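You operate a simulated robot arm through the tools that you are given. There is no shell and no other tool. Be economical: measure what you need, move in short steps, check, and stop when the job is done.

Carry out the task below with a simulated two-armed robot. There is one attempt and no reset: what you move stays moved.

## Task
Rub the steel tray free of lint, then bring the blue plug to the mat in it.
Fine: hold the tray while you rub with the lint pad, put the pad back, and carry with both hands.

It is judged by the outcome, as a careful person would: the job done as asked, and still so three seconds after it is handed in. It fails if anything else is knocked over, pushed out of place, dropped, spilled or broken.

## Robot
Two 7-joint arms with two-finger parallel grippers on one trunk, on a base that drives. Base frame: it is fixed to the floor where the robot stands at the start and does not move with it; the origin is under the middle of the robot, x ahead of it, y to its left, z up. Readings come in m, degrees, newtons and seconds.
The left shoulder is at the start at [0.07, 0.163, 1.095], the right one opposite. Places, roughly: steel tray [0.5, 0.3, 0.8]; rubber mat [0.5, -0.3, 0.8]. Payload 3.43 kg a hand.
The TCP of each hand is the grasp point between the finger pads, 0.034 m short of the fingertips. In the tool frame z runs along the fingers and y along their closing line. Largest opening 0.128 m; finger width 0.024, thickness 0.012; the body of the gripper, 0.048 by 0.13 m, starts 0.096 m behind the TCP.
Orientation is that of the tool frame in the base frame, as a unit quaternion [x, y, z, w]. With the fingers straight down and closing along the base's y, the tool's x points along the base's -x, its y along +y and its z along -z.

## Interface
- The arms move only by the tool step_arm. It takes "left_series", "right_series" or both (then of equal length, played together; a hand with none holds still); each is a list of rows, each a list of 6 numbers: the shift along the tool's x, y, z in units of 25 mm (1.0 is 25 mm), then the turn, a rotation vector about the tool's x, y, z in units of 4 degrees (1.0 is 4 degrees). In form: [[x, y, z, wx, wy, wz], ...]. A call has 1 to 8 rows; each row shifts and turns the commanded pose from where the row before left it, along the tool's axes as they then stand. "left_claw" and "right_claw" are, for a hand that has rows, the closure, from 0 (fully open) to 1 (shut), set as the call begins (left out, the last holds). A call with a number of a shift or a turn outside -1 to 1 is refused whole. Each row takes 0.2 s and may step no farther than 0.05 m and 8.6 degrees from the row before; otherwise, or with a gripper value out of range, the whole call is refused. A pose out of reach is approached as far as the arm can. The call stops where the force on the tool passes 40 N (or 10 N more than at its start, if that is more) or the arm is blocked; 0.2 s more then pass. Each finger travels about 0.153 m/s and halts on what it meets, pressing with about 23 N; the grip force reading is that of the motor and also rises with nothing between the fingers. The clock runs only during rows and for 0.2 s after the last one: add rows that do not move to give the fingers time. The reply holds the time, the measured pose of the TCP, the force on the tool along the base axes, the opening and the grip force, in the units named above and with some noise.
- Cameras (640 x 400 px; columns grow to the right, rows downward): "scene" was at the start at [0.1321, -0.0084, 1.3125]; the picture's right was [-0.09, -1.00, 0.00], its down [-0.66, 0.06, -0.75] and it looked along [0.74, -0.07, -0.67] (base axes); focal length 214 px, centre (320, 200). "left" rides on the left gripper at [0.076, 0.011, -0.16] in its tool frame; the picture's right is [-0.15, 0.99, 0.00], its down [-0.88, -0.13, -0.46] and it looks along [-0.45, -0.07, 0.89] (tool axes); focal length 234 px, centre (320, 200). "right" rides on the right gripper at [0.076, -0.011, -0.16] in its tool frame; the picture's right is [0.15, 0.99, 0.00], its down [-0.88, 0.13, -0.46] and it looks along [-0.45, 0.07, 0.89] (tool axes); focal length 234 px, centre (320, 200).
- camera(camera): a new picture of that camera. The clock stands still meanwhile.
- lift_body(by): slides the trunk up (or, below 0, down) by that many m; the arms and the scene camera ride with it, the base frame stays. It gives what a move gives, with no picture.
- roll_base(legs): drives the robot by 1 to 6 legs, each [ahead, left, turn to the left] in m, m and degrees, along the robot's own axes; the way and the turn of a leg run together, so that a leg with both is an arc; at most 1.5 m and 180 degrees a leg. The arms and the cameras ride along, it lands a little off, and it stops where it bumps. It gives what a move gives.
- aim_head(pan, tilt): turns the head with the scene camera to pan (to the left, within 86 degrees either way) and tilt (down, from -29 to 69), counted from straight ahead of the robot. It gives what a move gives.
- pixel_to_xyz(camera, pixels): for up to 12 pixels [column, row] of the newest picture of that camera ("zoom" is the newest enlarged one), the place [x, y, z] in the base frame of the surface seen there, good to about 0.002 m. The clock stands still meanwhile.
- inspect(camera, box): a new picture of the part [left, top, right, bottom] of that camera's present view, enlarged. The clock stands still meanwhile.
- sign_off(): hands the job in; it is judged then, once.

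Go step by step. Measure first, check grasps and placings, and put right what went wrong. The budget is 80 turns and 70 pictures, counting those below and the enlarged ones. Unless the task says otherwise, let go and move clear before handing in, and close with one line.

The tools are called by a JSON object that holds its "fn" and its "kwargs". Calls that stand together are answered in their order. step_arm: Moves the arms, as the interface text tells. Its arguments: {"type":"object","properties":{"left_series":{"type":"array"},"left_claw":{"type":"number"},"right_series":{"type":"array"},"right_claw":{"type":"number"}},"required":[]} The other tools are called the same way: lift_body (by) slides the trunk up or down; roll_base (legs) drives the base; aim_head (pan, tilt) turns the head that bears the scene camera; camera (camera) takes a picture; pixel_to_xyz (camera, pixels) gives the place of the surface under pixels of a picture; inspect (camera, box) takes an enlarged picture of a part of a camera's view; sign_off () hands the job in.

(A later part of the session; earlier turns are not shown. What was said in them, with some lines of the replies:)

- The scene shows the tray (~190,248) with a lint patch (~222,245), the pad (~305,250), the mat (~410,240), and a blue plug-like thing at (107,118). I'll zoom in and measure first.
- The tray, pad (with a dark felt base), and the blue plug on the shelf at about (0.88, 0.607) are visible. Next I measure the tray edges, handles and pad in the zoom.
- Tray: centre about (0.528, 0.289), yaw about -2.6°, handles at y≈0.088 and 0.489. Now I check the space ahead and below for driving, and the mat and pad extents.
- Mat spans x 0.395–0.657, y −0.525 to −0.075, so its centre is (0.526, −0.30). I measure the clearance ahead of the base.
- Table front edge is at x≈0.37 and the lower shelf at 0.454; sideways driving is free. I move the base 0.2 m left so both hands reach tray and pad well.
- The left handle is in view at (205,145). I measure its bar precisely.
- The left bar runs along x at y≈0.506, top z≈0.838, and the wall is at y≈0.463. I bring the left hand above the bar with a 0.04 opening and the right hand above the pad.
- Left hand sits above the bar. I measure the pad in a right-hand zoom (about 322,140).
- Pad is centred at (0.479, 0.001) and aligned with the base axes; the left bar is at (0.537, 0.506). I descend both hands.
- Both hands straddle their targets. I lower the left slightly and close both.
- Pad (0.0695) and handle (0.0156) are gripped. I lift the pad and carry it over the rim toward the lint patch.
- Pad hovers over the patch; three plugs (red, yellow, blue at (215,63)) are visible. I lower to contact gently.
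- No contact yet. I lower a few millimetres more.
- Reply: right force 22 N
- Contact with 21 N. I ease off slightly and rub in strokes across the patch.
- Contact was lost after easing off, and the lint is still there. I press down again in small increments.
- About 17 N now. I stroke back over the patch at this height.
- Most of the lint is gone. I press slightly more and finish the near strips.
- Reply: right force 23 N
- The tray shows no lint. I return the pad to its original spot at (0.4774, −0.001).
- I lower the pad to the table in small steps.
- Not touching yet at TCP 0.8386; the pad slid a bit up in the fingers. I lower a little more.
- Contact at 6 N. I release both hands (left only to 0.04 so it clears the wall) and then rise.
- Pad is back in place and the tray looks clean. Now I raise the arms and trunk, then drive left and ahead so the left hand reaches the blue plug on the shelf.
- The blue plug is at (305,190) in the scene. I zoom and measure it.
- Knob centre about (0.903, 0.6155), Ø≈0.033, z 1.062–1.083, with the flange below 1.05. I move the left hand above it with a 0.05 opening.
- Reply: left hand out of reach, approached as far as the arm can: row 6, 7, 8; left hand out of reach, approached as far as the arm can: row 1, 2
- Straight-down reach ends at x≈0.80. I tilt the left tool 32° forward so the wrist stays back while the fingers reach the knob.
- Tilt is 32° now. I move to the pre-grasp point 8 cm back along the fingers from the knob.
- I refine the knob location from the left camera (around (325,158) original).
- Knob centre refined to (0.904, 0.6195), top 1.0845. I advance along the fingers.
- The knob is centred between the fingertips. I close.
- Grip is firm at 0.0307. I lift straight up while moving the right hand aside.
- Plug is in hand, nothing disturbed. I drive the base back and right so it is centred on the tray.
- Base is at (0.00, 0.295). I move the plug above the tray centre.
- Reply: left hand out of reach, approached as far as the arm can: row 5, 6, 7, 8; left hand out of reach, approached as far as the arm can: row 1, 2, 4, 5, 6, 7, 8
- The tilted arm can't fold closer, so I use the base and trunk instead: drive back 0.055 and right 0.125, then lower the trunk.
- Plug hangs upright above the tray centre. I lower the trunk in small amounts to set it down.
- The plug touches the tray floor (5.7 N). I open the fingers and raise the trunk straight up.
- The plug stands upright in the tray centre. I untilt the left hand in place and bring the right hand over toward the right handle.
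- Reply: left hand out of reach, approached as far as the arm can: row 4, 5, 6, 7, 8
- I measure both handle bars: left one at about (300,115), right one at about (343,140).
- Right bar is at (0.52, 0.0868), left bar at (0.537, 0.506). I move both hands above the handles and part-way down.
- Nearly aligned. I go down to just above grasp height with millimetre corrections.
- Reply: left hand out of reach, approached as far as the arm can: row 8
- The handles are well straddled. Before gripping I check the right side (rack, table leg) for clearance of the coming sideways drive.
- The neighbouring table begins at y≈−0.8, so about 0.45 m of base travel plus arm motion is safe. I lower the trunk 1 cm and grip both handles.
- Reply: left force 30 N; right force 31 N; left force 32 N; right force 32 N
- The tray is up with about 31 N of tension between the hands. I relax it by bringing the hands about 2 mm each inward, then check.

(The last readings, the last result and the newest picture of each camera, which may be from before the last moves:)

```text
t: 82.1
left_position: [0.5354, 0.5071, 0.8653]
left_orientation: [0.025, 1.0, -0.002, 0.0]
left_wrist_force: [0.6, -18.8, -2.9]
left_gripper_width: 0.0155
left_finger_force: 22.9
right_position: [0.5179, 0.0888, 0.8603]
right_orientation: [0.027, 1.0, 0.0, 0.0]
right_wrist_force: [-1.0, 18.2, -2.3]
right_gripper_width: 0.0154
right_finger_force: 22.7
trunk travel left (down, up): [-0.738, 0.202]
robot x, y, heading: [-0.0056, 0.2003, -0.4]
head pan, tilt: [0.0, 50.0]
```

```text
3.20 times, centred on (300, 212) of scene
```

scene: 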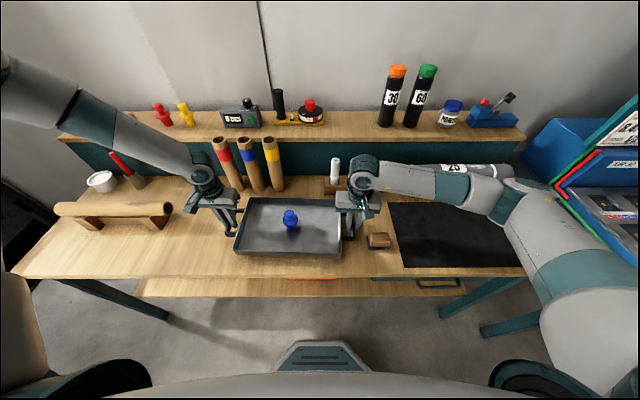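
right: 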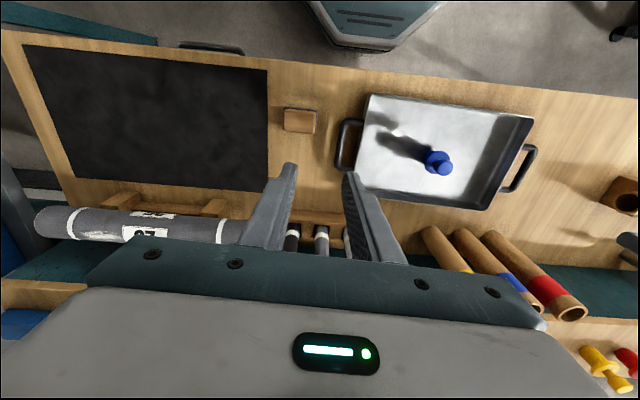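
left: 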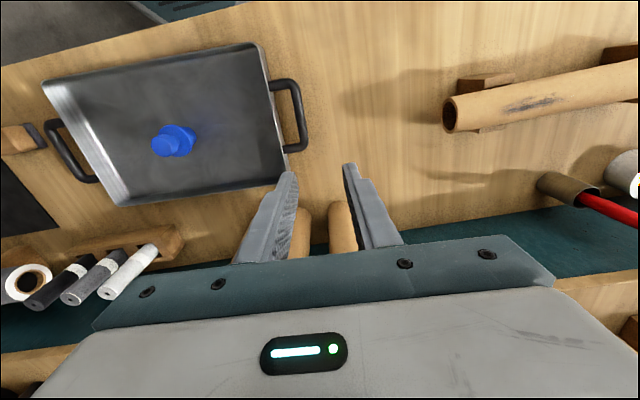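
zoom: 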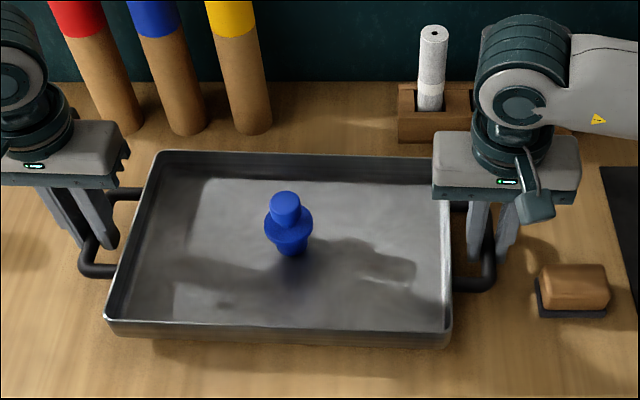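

Tension halved; one more equal adjustment, then lift 9 cm by trunk.

{"fn": "step_arm", "kwargs": {"left_series": [[0, -0.05, 0, 0, 0, 0], [0, -0.05, 0, 0, 0, 0], [0, 0, 0, 0, 0, 0]], "right_series": [[0, 0.05, 0, 0, 0, 0], [0, 0.05, 0, 0, 0, 0], [0, 0, 0, 0, 0, 0]]}}

{"fn": "lift_body", "kwargs": {"by": 0.09}}

{"fn": "roll_base", "kwargs": {"legs": [[0, -0.15, 0]]}}

{"fn": "camera", "kwargs": {"camera": "scene"}}

```text
t: 82.9
left_position: [0.5347, 0.5063, 0.8652]
left_orientation: [0.025, 1.0, -0.001, 0.0]
left_wrist_force: [2.5, 10.5, -1.7]
left_gripper_width: 0.0158
left_finger_force: 23.1
right_position: [0.519, 0.089, 0.8616]
right_orientation: [0.026, 1.0, -0.003, -0.001]
right_wrist_force: [-2.6, -10.2, -2.7]
right_gripper_width: 0.0156
right_finger_force: 22.5
trunk travel left (down, up): [-0.738, 0.202]
robot x, y, heading: [-0.0026, 0.1988, -0.3]
head pan, tilt: [0.0, 50.0]
```

```text
t: 84.1
left_position: [0.5335, 0.5063, 0.9558]
left_orientation: [0.025, 1.0, 0.0, -0.001]
left_wrist_force: [1.8, 36.0, -2.2]
left_gripper_width: 0.0155
left_finger_force: 22.9
right_position: [0.5184, 0.0899, 0.9502]
right_orientation: [0.027, 1.0, -0.003, 0.0]
right_wrist_force: [-3.0, -35.3, -2.4]
right_gripper_width: 0.0156
right_finger_force: 23.0
trunk travel left (down, up): [-0.828, 0.112]
robot x, y, heading: [-0.0069, 0.1996, -0.3]
head pan, tilt: [0.0, 50.0]
```

```text
t: 85.5
left_position: [0.5319, 0.3574, 0.9543]
left_orientation: [0.023, 1.0, 0.0, 0.0]
left_wrist_force: [3.9, 37.3, -2.4]
left_gripper_width: 0.0157
left_finger_force: 23.3
right_position: [0.5178, -0.0596, 0.9508]
right_orientation: [0.027, 1.0, -0.004, 0.0]
right_wrist_force: [-1.9, -36.1, -2.8]
right_gripper_width: 0.0157
right_finger_force: 23.2
trunk travel left (down, up): [-0.828, 0.112]
robot x, y, heading: [-0.0067, 0.0512, -0.1]
head pan, tilt: [0.0, 50.0]
```

```text
19 pictures are left
```

scene: 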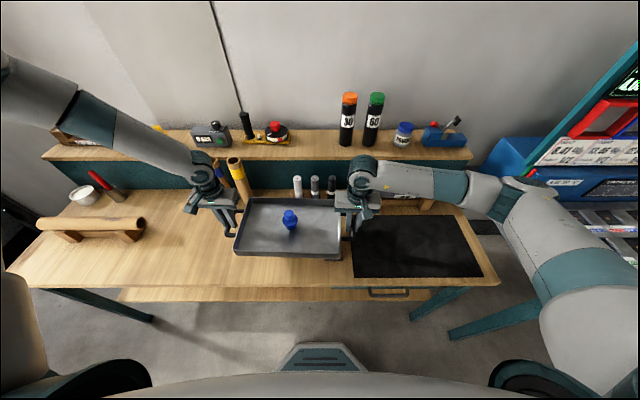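

Plug rides upright; the hands now squeeze with 36 N, so I back each off 2.4 mm to near zero and let it settle.

{"fn": "step_arm", "kwargs": {"left_series": [[0, 0.048, 0, 0, 0, 0], [0, 0.048, 0, 0, 0, 0], [0, 0, 0, 0, 0, 0], [0, 0, 0, 0, 0, 0], [0, 0, 0, 0, 0, 0], [0, 0, 0, 0, 0, 0]], "right_series": [[0, -0.048, 0, 0, 0, 0], [0, -0.048, 0, 0, 0, 0], [0, 0, 0, 0, 0, 0], [0, 0, 0, 0, 0, 0], [0, 0, 0, 0, 0, 0], [0, 0, 0, 0, 0, 0]]}}

{"fn": "roll_base", "kwargs": {"legs": [[0, -0.3, 0]]}}

{"fn": "camera", "kwargs": {"camera": "scene"}}

```text
t: 86.9
left_position: [0.5328, 0.3562, 0.9538]
left_orientation: [0.026, 1.0, -0.002, 0.0]
left_wrist_force: [0.3, -34.8, -2.5]
left_gripper_width: 0.0156
left_finger_force: 23.0
right_position: [0.5167, -0.0608, 0.9509]
right_orientation: [0.026, 1.0, 0.0, 0.0]
right_wrist_force: [0.6, 35.4, -2.2]
right_gripper_width: 0.0156
right_finger_force: 23.0
trunk travel left (down, up): [-0.828, 0.112]
robot x, y, heading: [-0.0065, 0.0512, -0.5]
head pan, tilt: [0.0, 50.0]
```

```text
t: 89.0
left_position: [0.5335, 0.0509, 0.9551]
left_orientation: [0.028, 1.0, -0.003, 0.001]
left_wrist_force: [0.1, -37.1, -2.8]
left_gripper_width: 0.0159
left_finger_force: 22.7
right_position: [0.5141, -0.3666, 0.9515]
right_orientation: [0.03, 1.0, 0.0, 0.0]
right_wrist_force: [0.7, 36.9, -1.8]
right_gripper_width: 0.0159
right_finger_force: 22.8
trunk travel left (down, up): [-0.828, 0.112]
robot x, y, heading: [-0.0102, -0.2541, -0.9]
head pan, tilt: [0.0, 50.0]
```

```text
18 pictures are left
```

scene: 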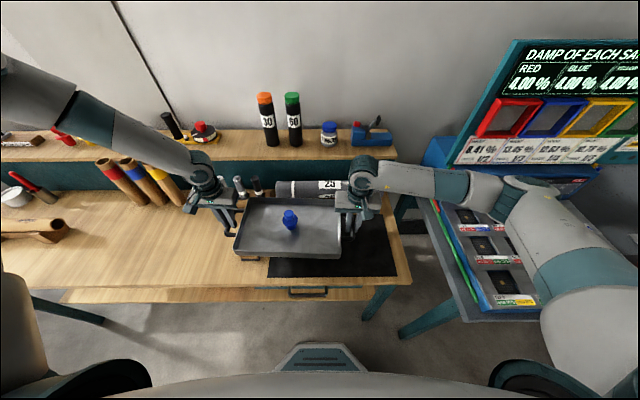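

Tray centre is now at about (0.524, −0.158), level. I relax the tension a little and shift both arms together 0.142 m to the right.

{"fn": "step_arm", "kwargs": {"left_series": [[0, -0.04, 0, 0, 0, 0], [-0.057, -0.4, 0, 0, 0, 0], [-0.057, -0.8, 0, 0, 0, 0], [-0.057, -0.8, 0, 0, 0, 0], [-0.057, -0.8, 0, 0, 0, 0], [-0.057, -0.8, 0, 0, 0, 0], [-0.057, -0.4, 0, 0, 0, 0], [0, 0, 0, 0, 0, 0]], "right_series": [[0, 0.04, 0, 0, 0, 0], [-0.057, -0.4, 0, 0, 0, 0], [-0.057, -0.8, 0, 0, 0, 0], [-0.057, -0.8, 0, 0, 0, 0], [-0.057, -0.8, 0, 0, 0, 0], [-0.057, -0.8, 0, 0, 0, 0], [-0.057, -0.4, 0, 0, 0, 0], [0, 0, 0, 0, 0, 0]]}}

{"fn": "camera", "kwargs": {"camera": "scene"}}

```text
t: 90.1
left_position: [0.5242, -0.0039, 0.9824]
left_orientation: [0.029, 0.999, -0.011, 0.004]
left_wrist_force: [3.3, -5.8, -3.1]
left_gripper_width: 0.0158
left_finger_force: 22.8
left hand out of reach, approached as far as the arm can: row 2, 3, 4, 5
right_position: [0.5161, -0.4208, 0.9527]
right_orientation: [0.024, 1.0, 0.009, 0.001]
right_wrist_force: [-2.1, 5.6, -2.0]
right_gripper_width: 0.0158
right_finger_force: 23.3
trunk travel left (down, up): [-0.828, 0.112]
robot x, y, heading: [-0.01, -0.2572, -0.6]
head pan, tilt: [0.0, 50.0]
stopped in row 5 (left hand): the force on the tool passed its limit (the readings are from after the stop); the commanded pose is now the measured one
```

```text
17 pictures are left
```

scene: 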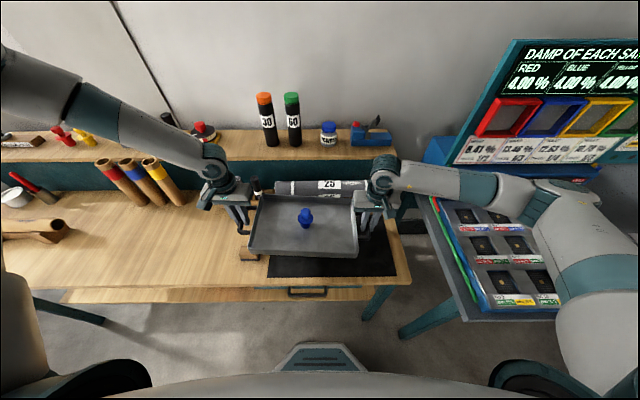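

The left arm hit its reach limit and rose 3 cm, tilting the tray slightly; the plug still stands. I level it by raising the right hand to match, then use the base for the rest.

{"fn": "step_arm", "kwargs": {"right_series": [[0, 0, -0.2, 0, 0, 0], [0, 0, -0.2, 0, 0, 0], [0, 0, -0.2, 0, 0, 0], [0, 0, -0.2, 0, 0, 0], [0, 0, -0.2, 0, 0, 0], [0, 0, -0.16, 0, 0, 0], [0, 0, 0, 0, 0, 0]]}}

{"fn": "inspect", "kwargs": {"camera": "scene", "box": [200, 150, 440, 300]}}

```text
t: 91.7
left_position: [0.5253, -0.002, 0.9805]
left_orientation: [0.03, 0.999, -0.011, 0.002]
left_wrist_force: [1.2, -15.9, -1.9]
left_gripper_width: 0.0162
left_finger_force: 23.2
right_position: [0.5147, -0.4209, 0.9809]
right_orientation: [0.024, 1.0, 0.008, 0.001]
right_wrist_force: [-3.3, 15.2, -2.8]
right_gripper_width: 0.016
right_finger_force: 22.9
trunk travel left (down, up): [-0.828, 0.112]
robot x, y, heading: [-0.0074, -0.2508, -0.9]
head pan, tilt: [0.0, 50.0]
```

```text
2.67 times, centred on (320, 225) of scene
```

zoom: 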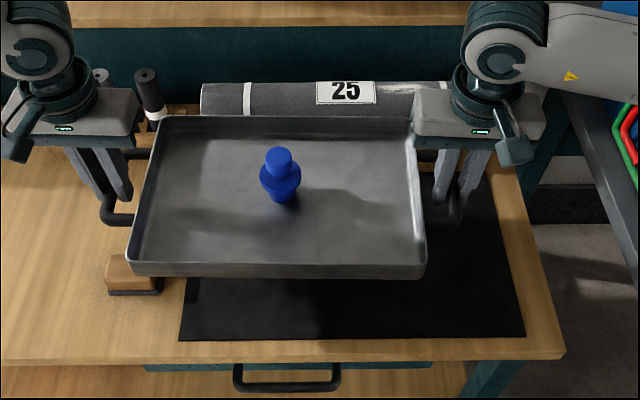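

Level again, plug upright. I drive the remaining 0.0885 m right and slightly ahead.

{"fn": "roll_base", "kwargs": {"legs": [[0.008, -0.0885, 0]]}}

{"fn": "lift_body", "kwargs": {"by": -0.1}}

{"fn": "camera", "kwargs": {"camera": "scene"}}

{"fn": "pixel_to_xyz", "kwargs": {"camera": "scene", "pixels": [[249, 197], [341, 197], [237, 252], [341, 256], [300, 250], [290, 215]]}}

```text
t: 92.8
left_position: [0.5322, -0.087, 0.9818]
left_orientation: [0.029, 0.999, -0.012, 0.003]
left_wrist_force: [1.9, -21.3, -2.5]
left_gripper_width: 0.0162
left_finger_force: 23.2
right_position: [0.5216, -0.506, 0.9819]
right_orientation: [0.025, 1.0, 0.009, 0.002]
right_wrist_force: [-3.1, 21.1, -1.4]
right_gripper_width: 0.016
right_finger_force: 22.8
trunk travel left (down, up): [-0.828, 0.112]
robot x, y, heading: [0.002, -0.3435, -0.7]
head pan, tilt: [0.0, 50.0]
```

```text
t: 94.1
left_position: [0.5318, -0.0895, 0.882]
left_orientation: [0.029, 1.0, -0.011, 0.004]
left_wrist_force: [1.8, -2.7, -2.5]
left_gripper_width: 0.0162
left_finger_force: 22.9
right_position: [0.5218, -0.5063, 0.882]
right_orientation: [0.024, 1.0, 0.009, 0.001]
right_wrist_force: [-2.7, 2.6, -2.8]
right_gripper_width: 0.0158
right_finger_force: 23.2
trunk travel left (down, up): [-0.728, 0.212]
robot x, y, heading: [-0.0034, -0.3401, -0.6]
head pan, tilt: [0.0, 50.0]
```

```text
15 pictures are left
```

scene: 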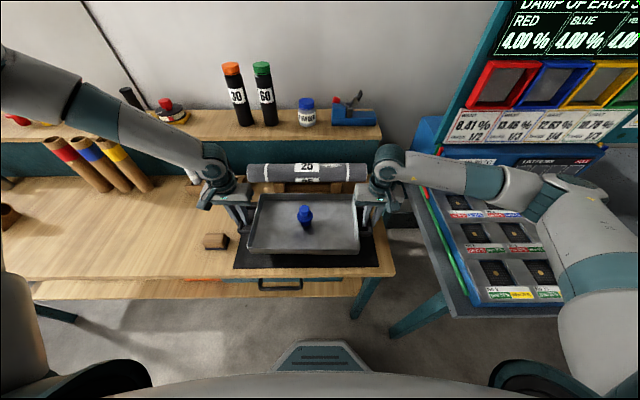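

```text
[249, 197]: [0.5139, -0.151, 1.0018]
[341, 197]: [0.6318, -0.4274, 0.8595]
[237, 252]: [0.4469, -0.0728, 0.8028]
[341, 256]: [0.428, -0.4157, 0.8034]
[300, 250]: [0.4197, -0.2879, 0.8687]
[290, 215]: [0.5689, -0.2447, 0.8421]
```

Tray centre is about (0.527, −0.298), over the mat. I lower 3 cm, then in small steps until contact.

{"fn": "lift_body", "kwargs": {"by": -0.03}}

{"fn": "lift_body", "kwargs": {"by": -0.006}}

{"fn": "inspect", "kwargs": {"camera": "scene", "box": [210, 165, 410, 290]}}

{"fn": "pixel_to_xyz", "kwargs": {"camera": "zoom", "pixels": [[140, 270], [470, 275], [180, 100], [460, 100], [300, 150], [300, 272]]}}

```text
t: 94.9
left_position: [0.53, -0.0897, 0.8511]
left_orientation: [0.029, 1.0, -0.011, 0.005]
left_wrist_force: [3.0, -3.7, -2.0]
left_gripper_width: 0.0158
left_finger_force: 23.0
right_position: [0.5206, -0.5074, 0.8522]
right_orientation: [0.024, 1.0, 0.009, 0.001]
right_wrist_force: [-2.5, 3.0, -2.6]
right_gripper_width: 0.0157
right_finger_force: 22.9
trunk travel left (down, up): [-0.698, 0.242]
robot x, y, heading: [0.0008, -0.3424, -0.7]
head pan, tilt: [0.0, 50.0]
```

```text
t: 95.4
left_position: [0.5305, -0.0894, 0.8468]
left_orientation: [0.03, 0.999, -0.011, 0.005]
left_wrist_force: [2.5, -1.0, 14.4]
left_gripper_width: 0.0161
left_finger_force: 22.8
right_position: [0.5206, -0.5074, 0.8452]
right_orientation: [0.024, 1.0, 0.01, 0.003]
right_wrist_force: [-3.1, 2.0, -1.5]
right_gripper_width: 0.016
right_finger_force: 22.4
trunk travel left (down, up): [-0.692, 0.248]
robot x, y, heading: [-0.004, -0.3391, -0.5]
head pan, tilt: [0.0, 50.0]
```

```text
3.20 times, centred on (310, 228) of scene
```

zoom: 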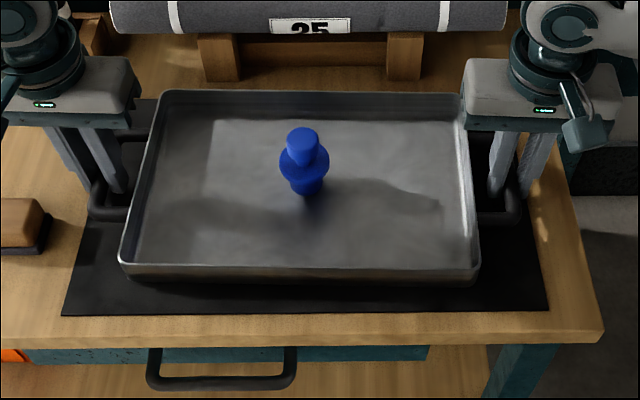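

```text
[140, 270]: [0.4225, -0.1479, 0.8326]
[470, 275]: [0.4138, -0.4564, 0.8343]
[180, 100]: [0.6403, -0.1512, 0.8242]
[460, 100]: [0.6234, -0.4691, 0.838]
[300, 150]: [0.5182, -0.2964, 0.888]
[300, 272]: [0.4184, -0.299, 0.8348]
```

Left side touches (14 N). I lower the right hand until it carries contact too.

{"fn": "step_arm", "kwargs": {"right_series": [[0, 0, 0.06, 0, 0, 0], [0, 0, 0.06, 0, 0, 0], [0, 0, 0, 0, 0, 0]]}}

```text
t: 96.2
left_position: [0.5308, -0.0885, 0.8467]
left_orientation: [0.03, 0.999, -0.01, 0.006]
left_wrist_force: [11.1, -2.6, 14.3]
left_gripper_width: 0.0161
left_finger_force: 22.4
right_position: [0.5217, -0.5073, 0.8439]
right_orientation: [0.024, 1.0, 0.009, 0.003]
right_wrist_force: [-2.7, -0.5, 17.2]
right_gripper_width: 0.0162
right_finger_force: 22.9
trunk travel left (down, up): [-0.692, 0.248]
robot x, y, heading: [0.0002, -0.3394, -0.6]
head pan, tilt: [0.0, 50.0]
```

Both sides rest on the mat. I open both grippers just enough and rise straight up with the trunk.

{"fn": "step_arm", "kwargs": {"left_series": [[0, 0, 0, 0, 0, 0], [0, 0, 0, 0, 0, 0], [0, 0, 0, 0, 0, 0]], "right_series": [[0, 0, 0, 0, 0, 0], [0, 0, 0, 0, 0, 0], [0, 0, 0, 0, 0, 0]], "left_claw": 0.7, "right_claw": 0.7}}

{"fn": "lift_body", "kwargs": {"by": 0.02}}

{"fn": "inspect", "kwargs": {"camera": "scene", "box": [210, 165, 410, 290]}}

```text
t: 97.0
left_position: [0.5311, -0.0886, 0.8448]
left_orientation: [0.03, 0.999, -0.011, 0.004]
left_wrist_force: [-0.5, 0.0, 0.5]
left_gripper_width: 0.0384
left_finger_force: 0.0
right_position: [0.523, -0.5077, 0.8402]
right_orientation: [0.025, 1.0, 0.009, 0.001]
right_wrist_force: [0.8, 0.7, 0.2]
right_gripper_width: 0.0385
right_finger_force: 0.1
trunk travel left (down, up): [-0.692, 0.248]
robot x, y, heading: [-0.0027, -0.3422, -0.8]
head pan, tilt: [0.0, 50.0]
```

```text
t: 97.7
left_position: [0.5318, -0.0889, 0.8648]
left_orientation: [0.03, 0.999, -0.011, 0.003]
left_wrist_force: [0.1, -0.5, 1.0]
left_gripper_width: 0.0384
left_finger_force: 0.1
right_position: [0.522, -0.5078, 0.8606]
right_orientation: [0.025, 1.0, 0.009, 0.002]
right_wrist_force: [-0.4, 0.7, -0.3]
right_gripper_width: 0.0384
right_finger_force: 0.0
trunk travel left (down, up): [-0.712, 0.228]
robot x, y, heading: [-0.0019, -0.3378, -0.6]
head pan, tilt: [0.0, 50.0]
```

```text
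3.20 times, centred on (310, 228) of scene
```

zoom: 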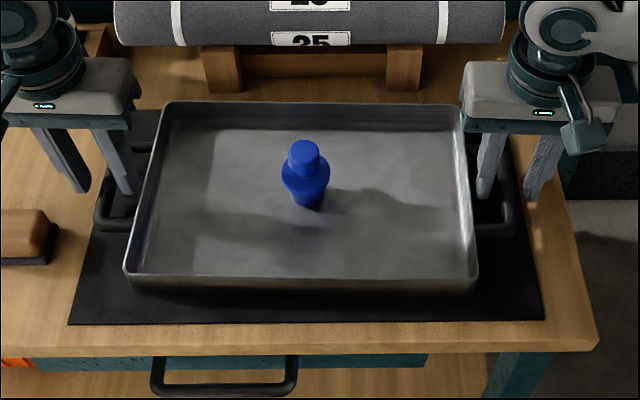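

Released cleanly without snagging. I rise farther and look at the overall result.

{"fn": "lift_body", "kwargs": {"by": 0.16}}

{"fn": "camera", "kwargs": {"camera": "scene"}}

{"fn": "inspect", "kwargs": {"camera": "scene", "box": [180, 170, 420, 320]}}

{"fn": "camera", "kwargs": {"camera": "left"}}

```text
t: 99.5
left_position: [0.532, -0.0885, 1.0239]
left_orientation: [0.03, 1.0, -0.011, 0.003]
left_wrist_force: [0.5, 0.1, 0.2]
left_gripper_width: 0.0384
left_finger_force: 0.1
right_position: [0.5229, -0.5076, 1.0205]
right_orientation: [0.024, 1.0, 0.009, 0.001]
right_wrist_force: [-0.1, -0.3, -0.6]
right_gripper_width: 0.0383
right_finger_force: 0.0
trunk travel left (down, up): [-0.872, 0.068]
robot x, y, heading: [-0.0011, -0.3405, -0.4]
head pan, tilt: [0.0, 50.0]
```

```text
12 pictures are left
```

scene: 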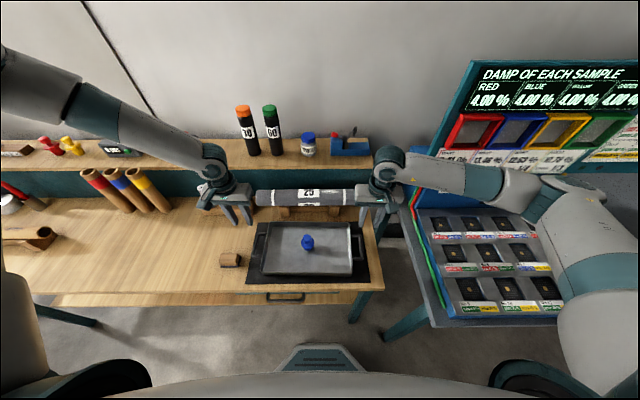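

```text
2.67 times, centred on (300, 245) of scene
```

zoom: 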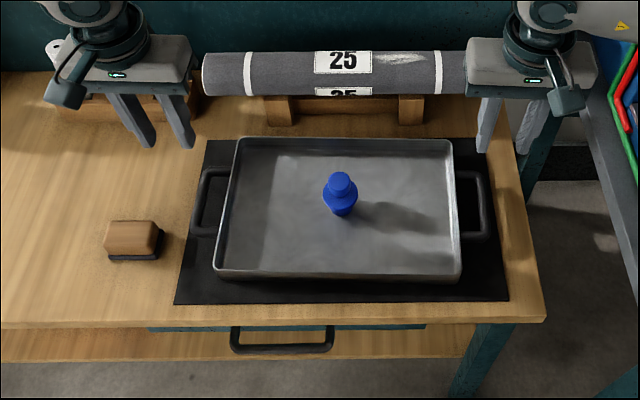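

```text
10 pictures are left
```

left: 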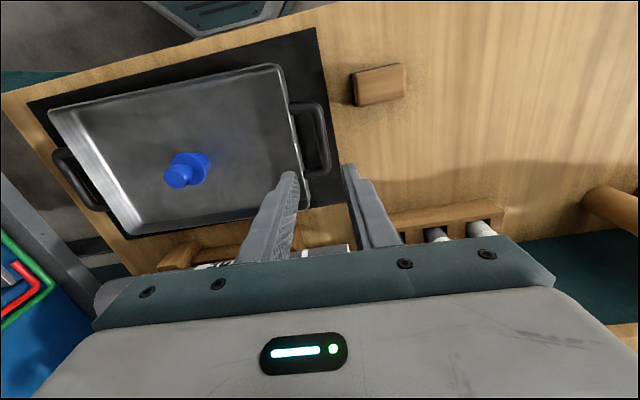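

The tray sits wholly on the mat with the plug upright, and the pad is in its place. I take one last close look for residual lint.

{"fn": "inspect", "kwargs": {"camera": "scene", "box": [255, 215, 365, 285]}}

{"fn": "inspect", "kwargs": {"camera": "left", "box": [40, 50, 320, 240]}}

```text
5.71 times, centred on (310, 250) of scene
```

zoom: 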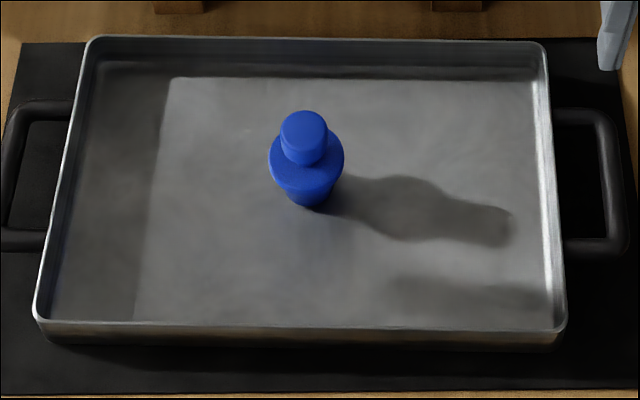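

```text
2.11 times, centred on (180, 145) of left
```

zoom: 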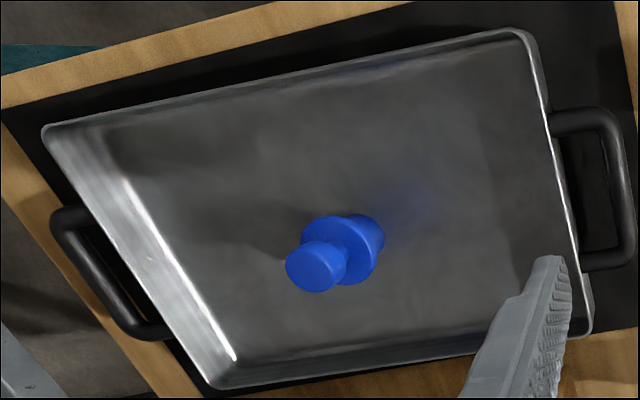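

The tray floor shows no lint, the plug stands upright in it, and both hands are clear, so I hand the job in.

{"fn": "sign_off", "kwargs": {}}

```text
The job is handed in.
```

The job is handed in: the tray is rubbed free of lint, the pad is back in its place, and the blue plug stands upright in the tray on the mat.
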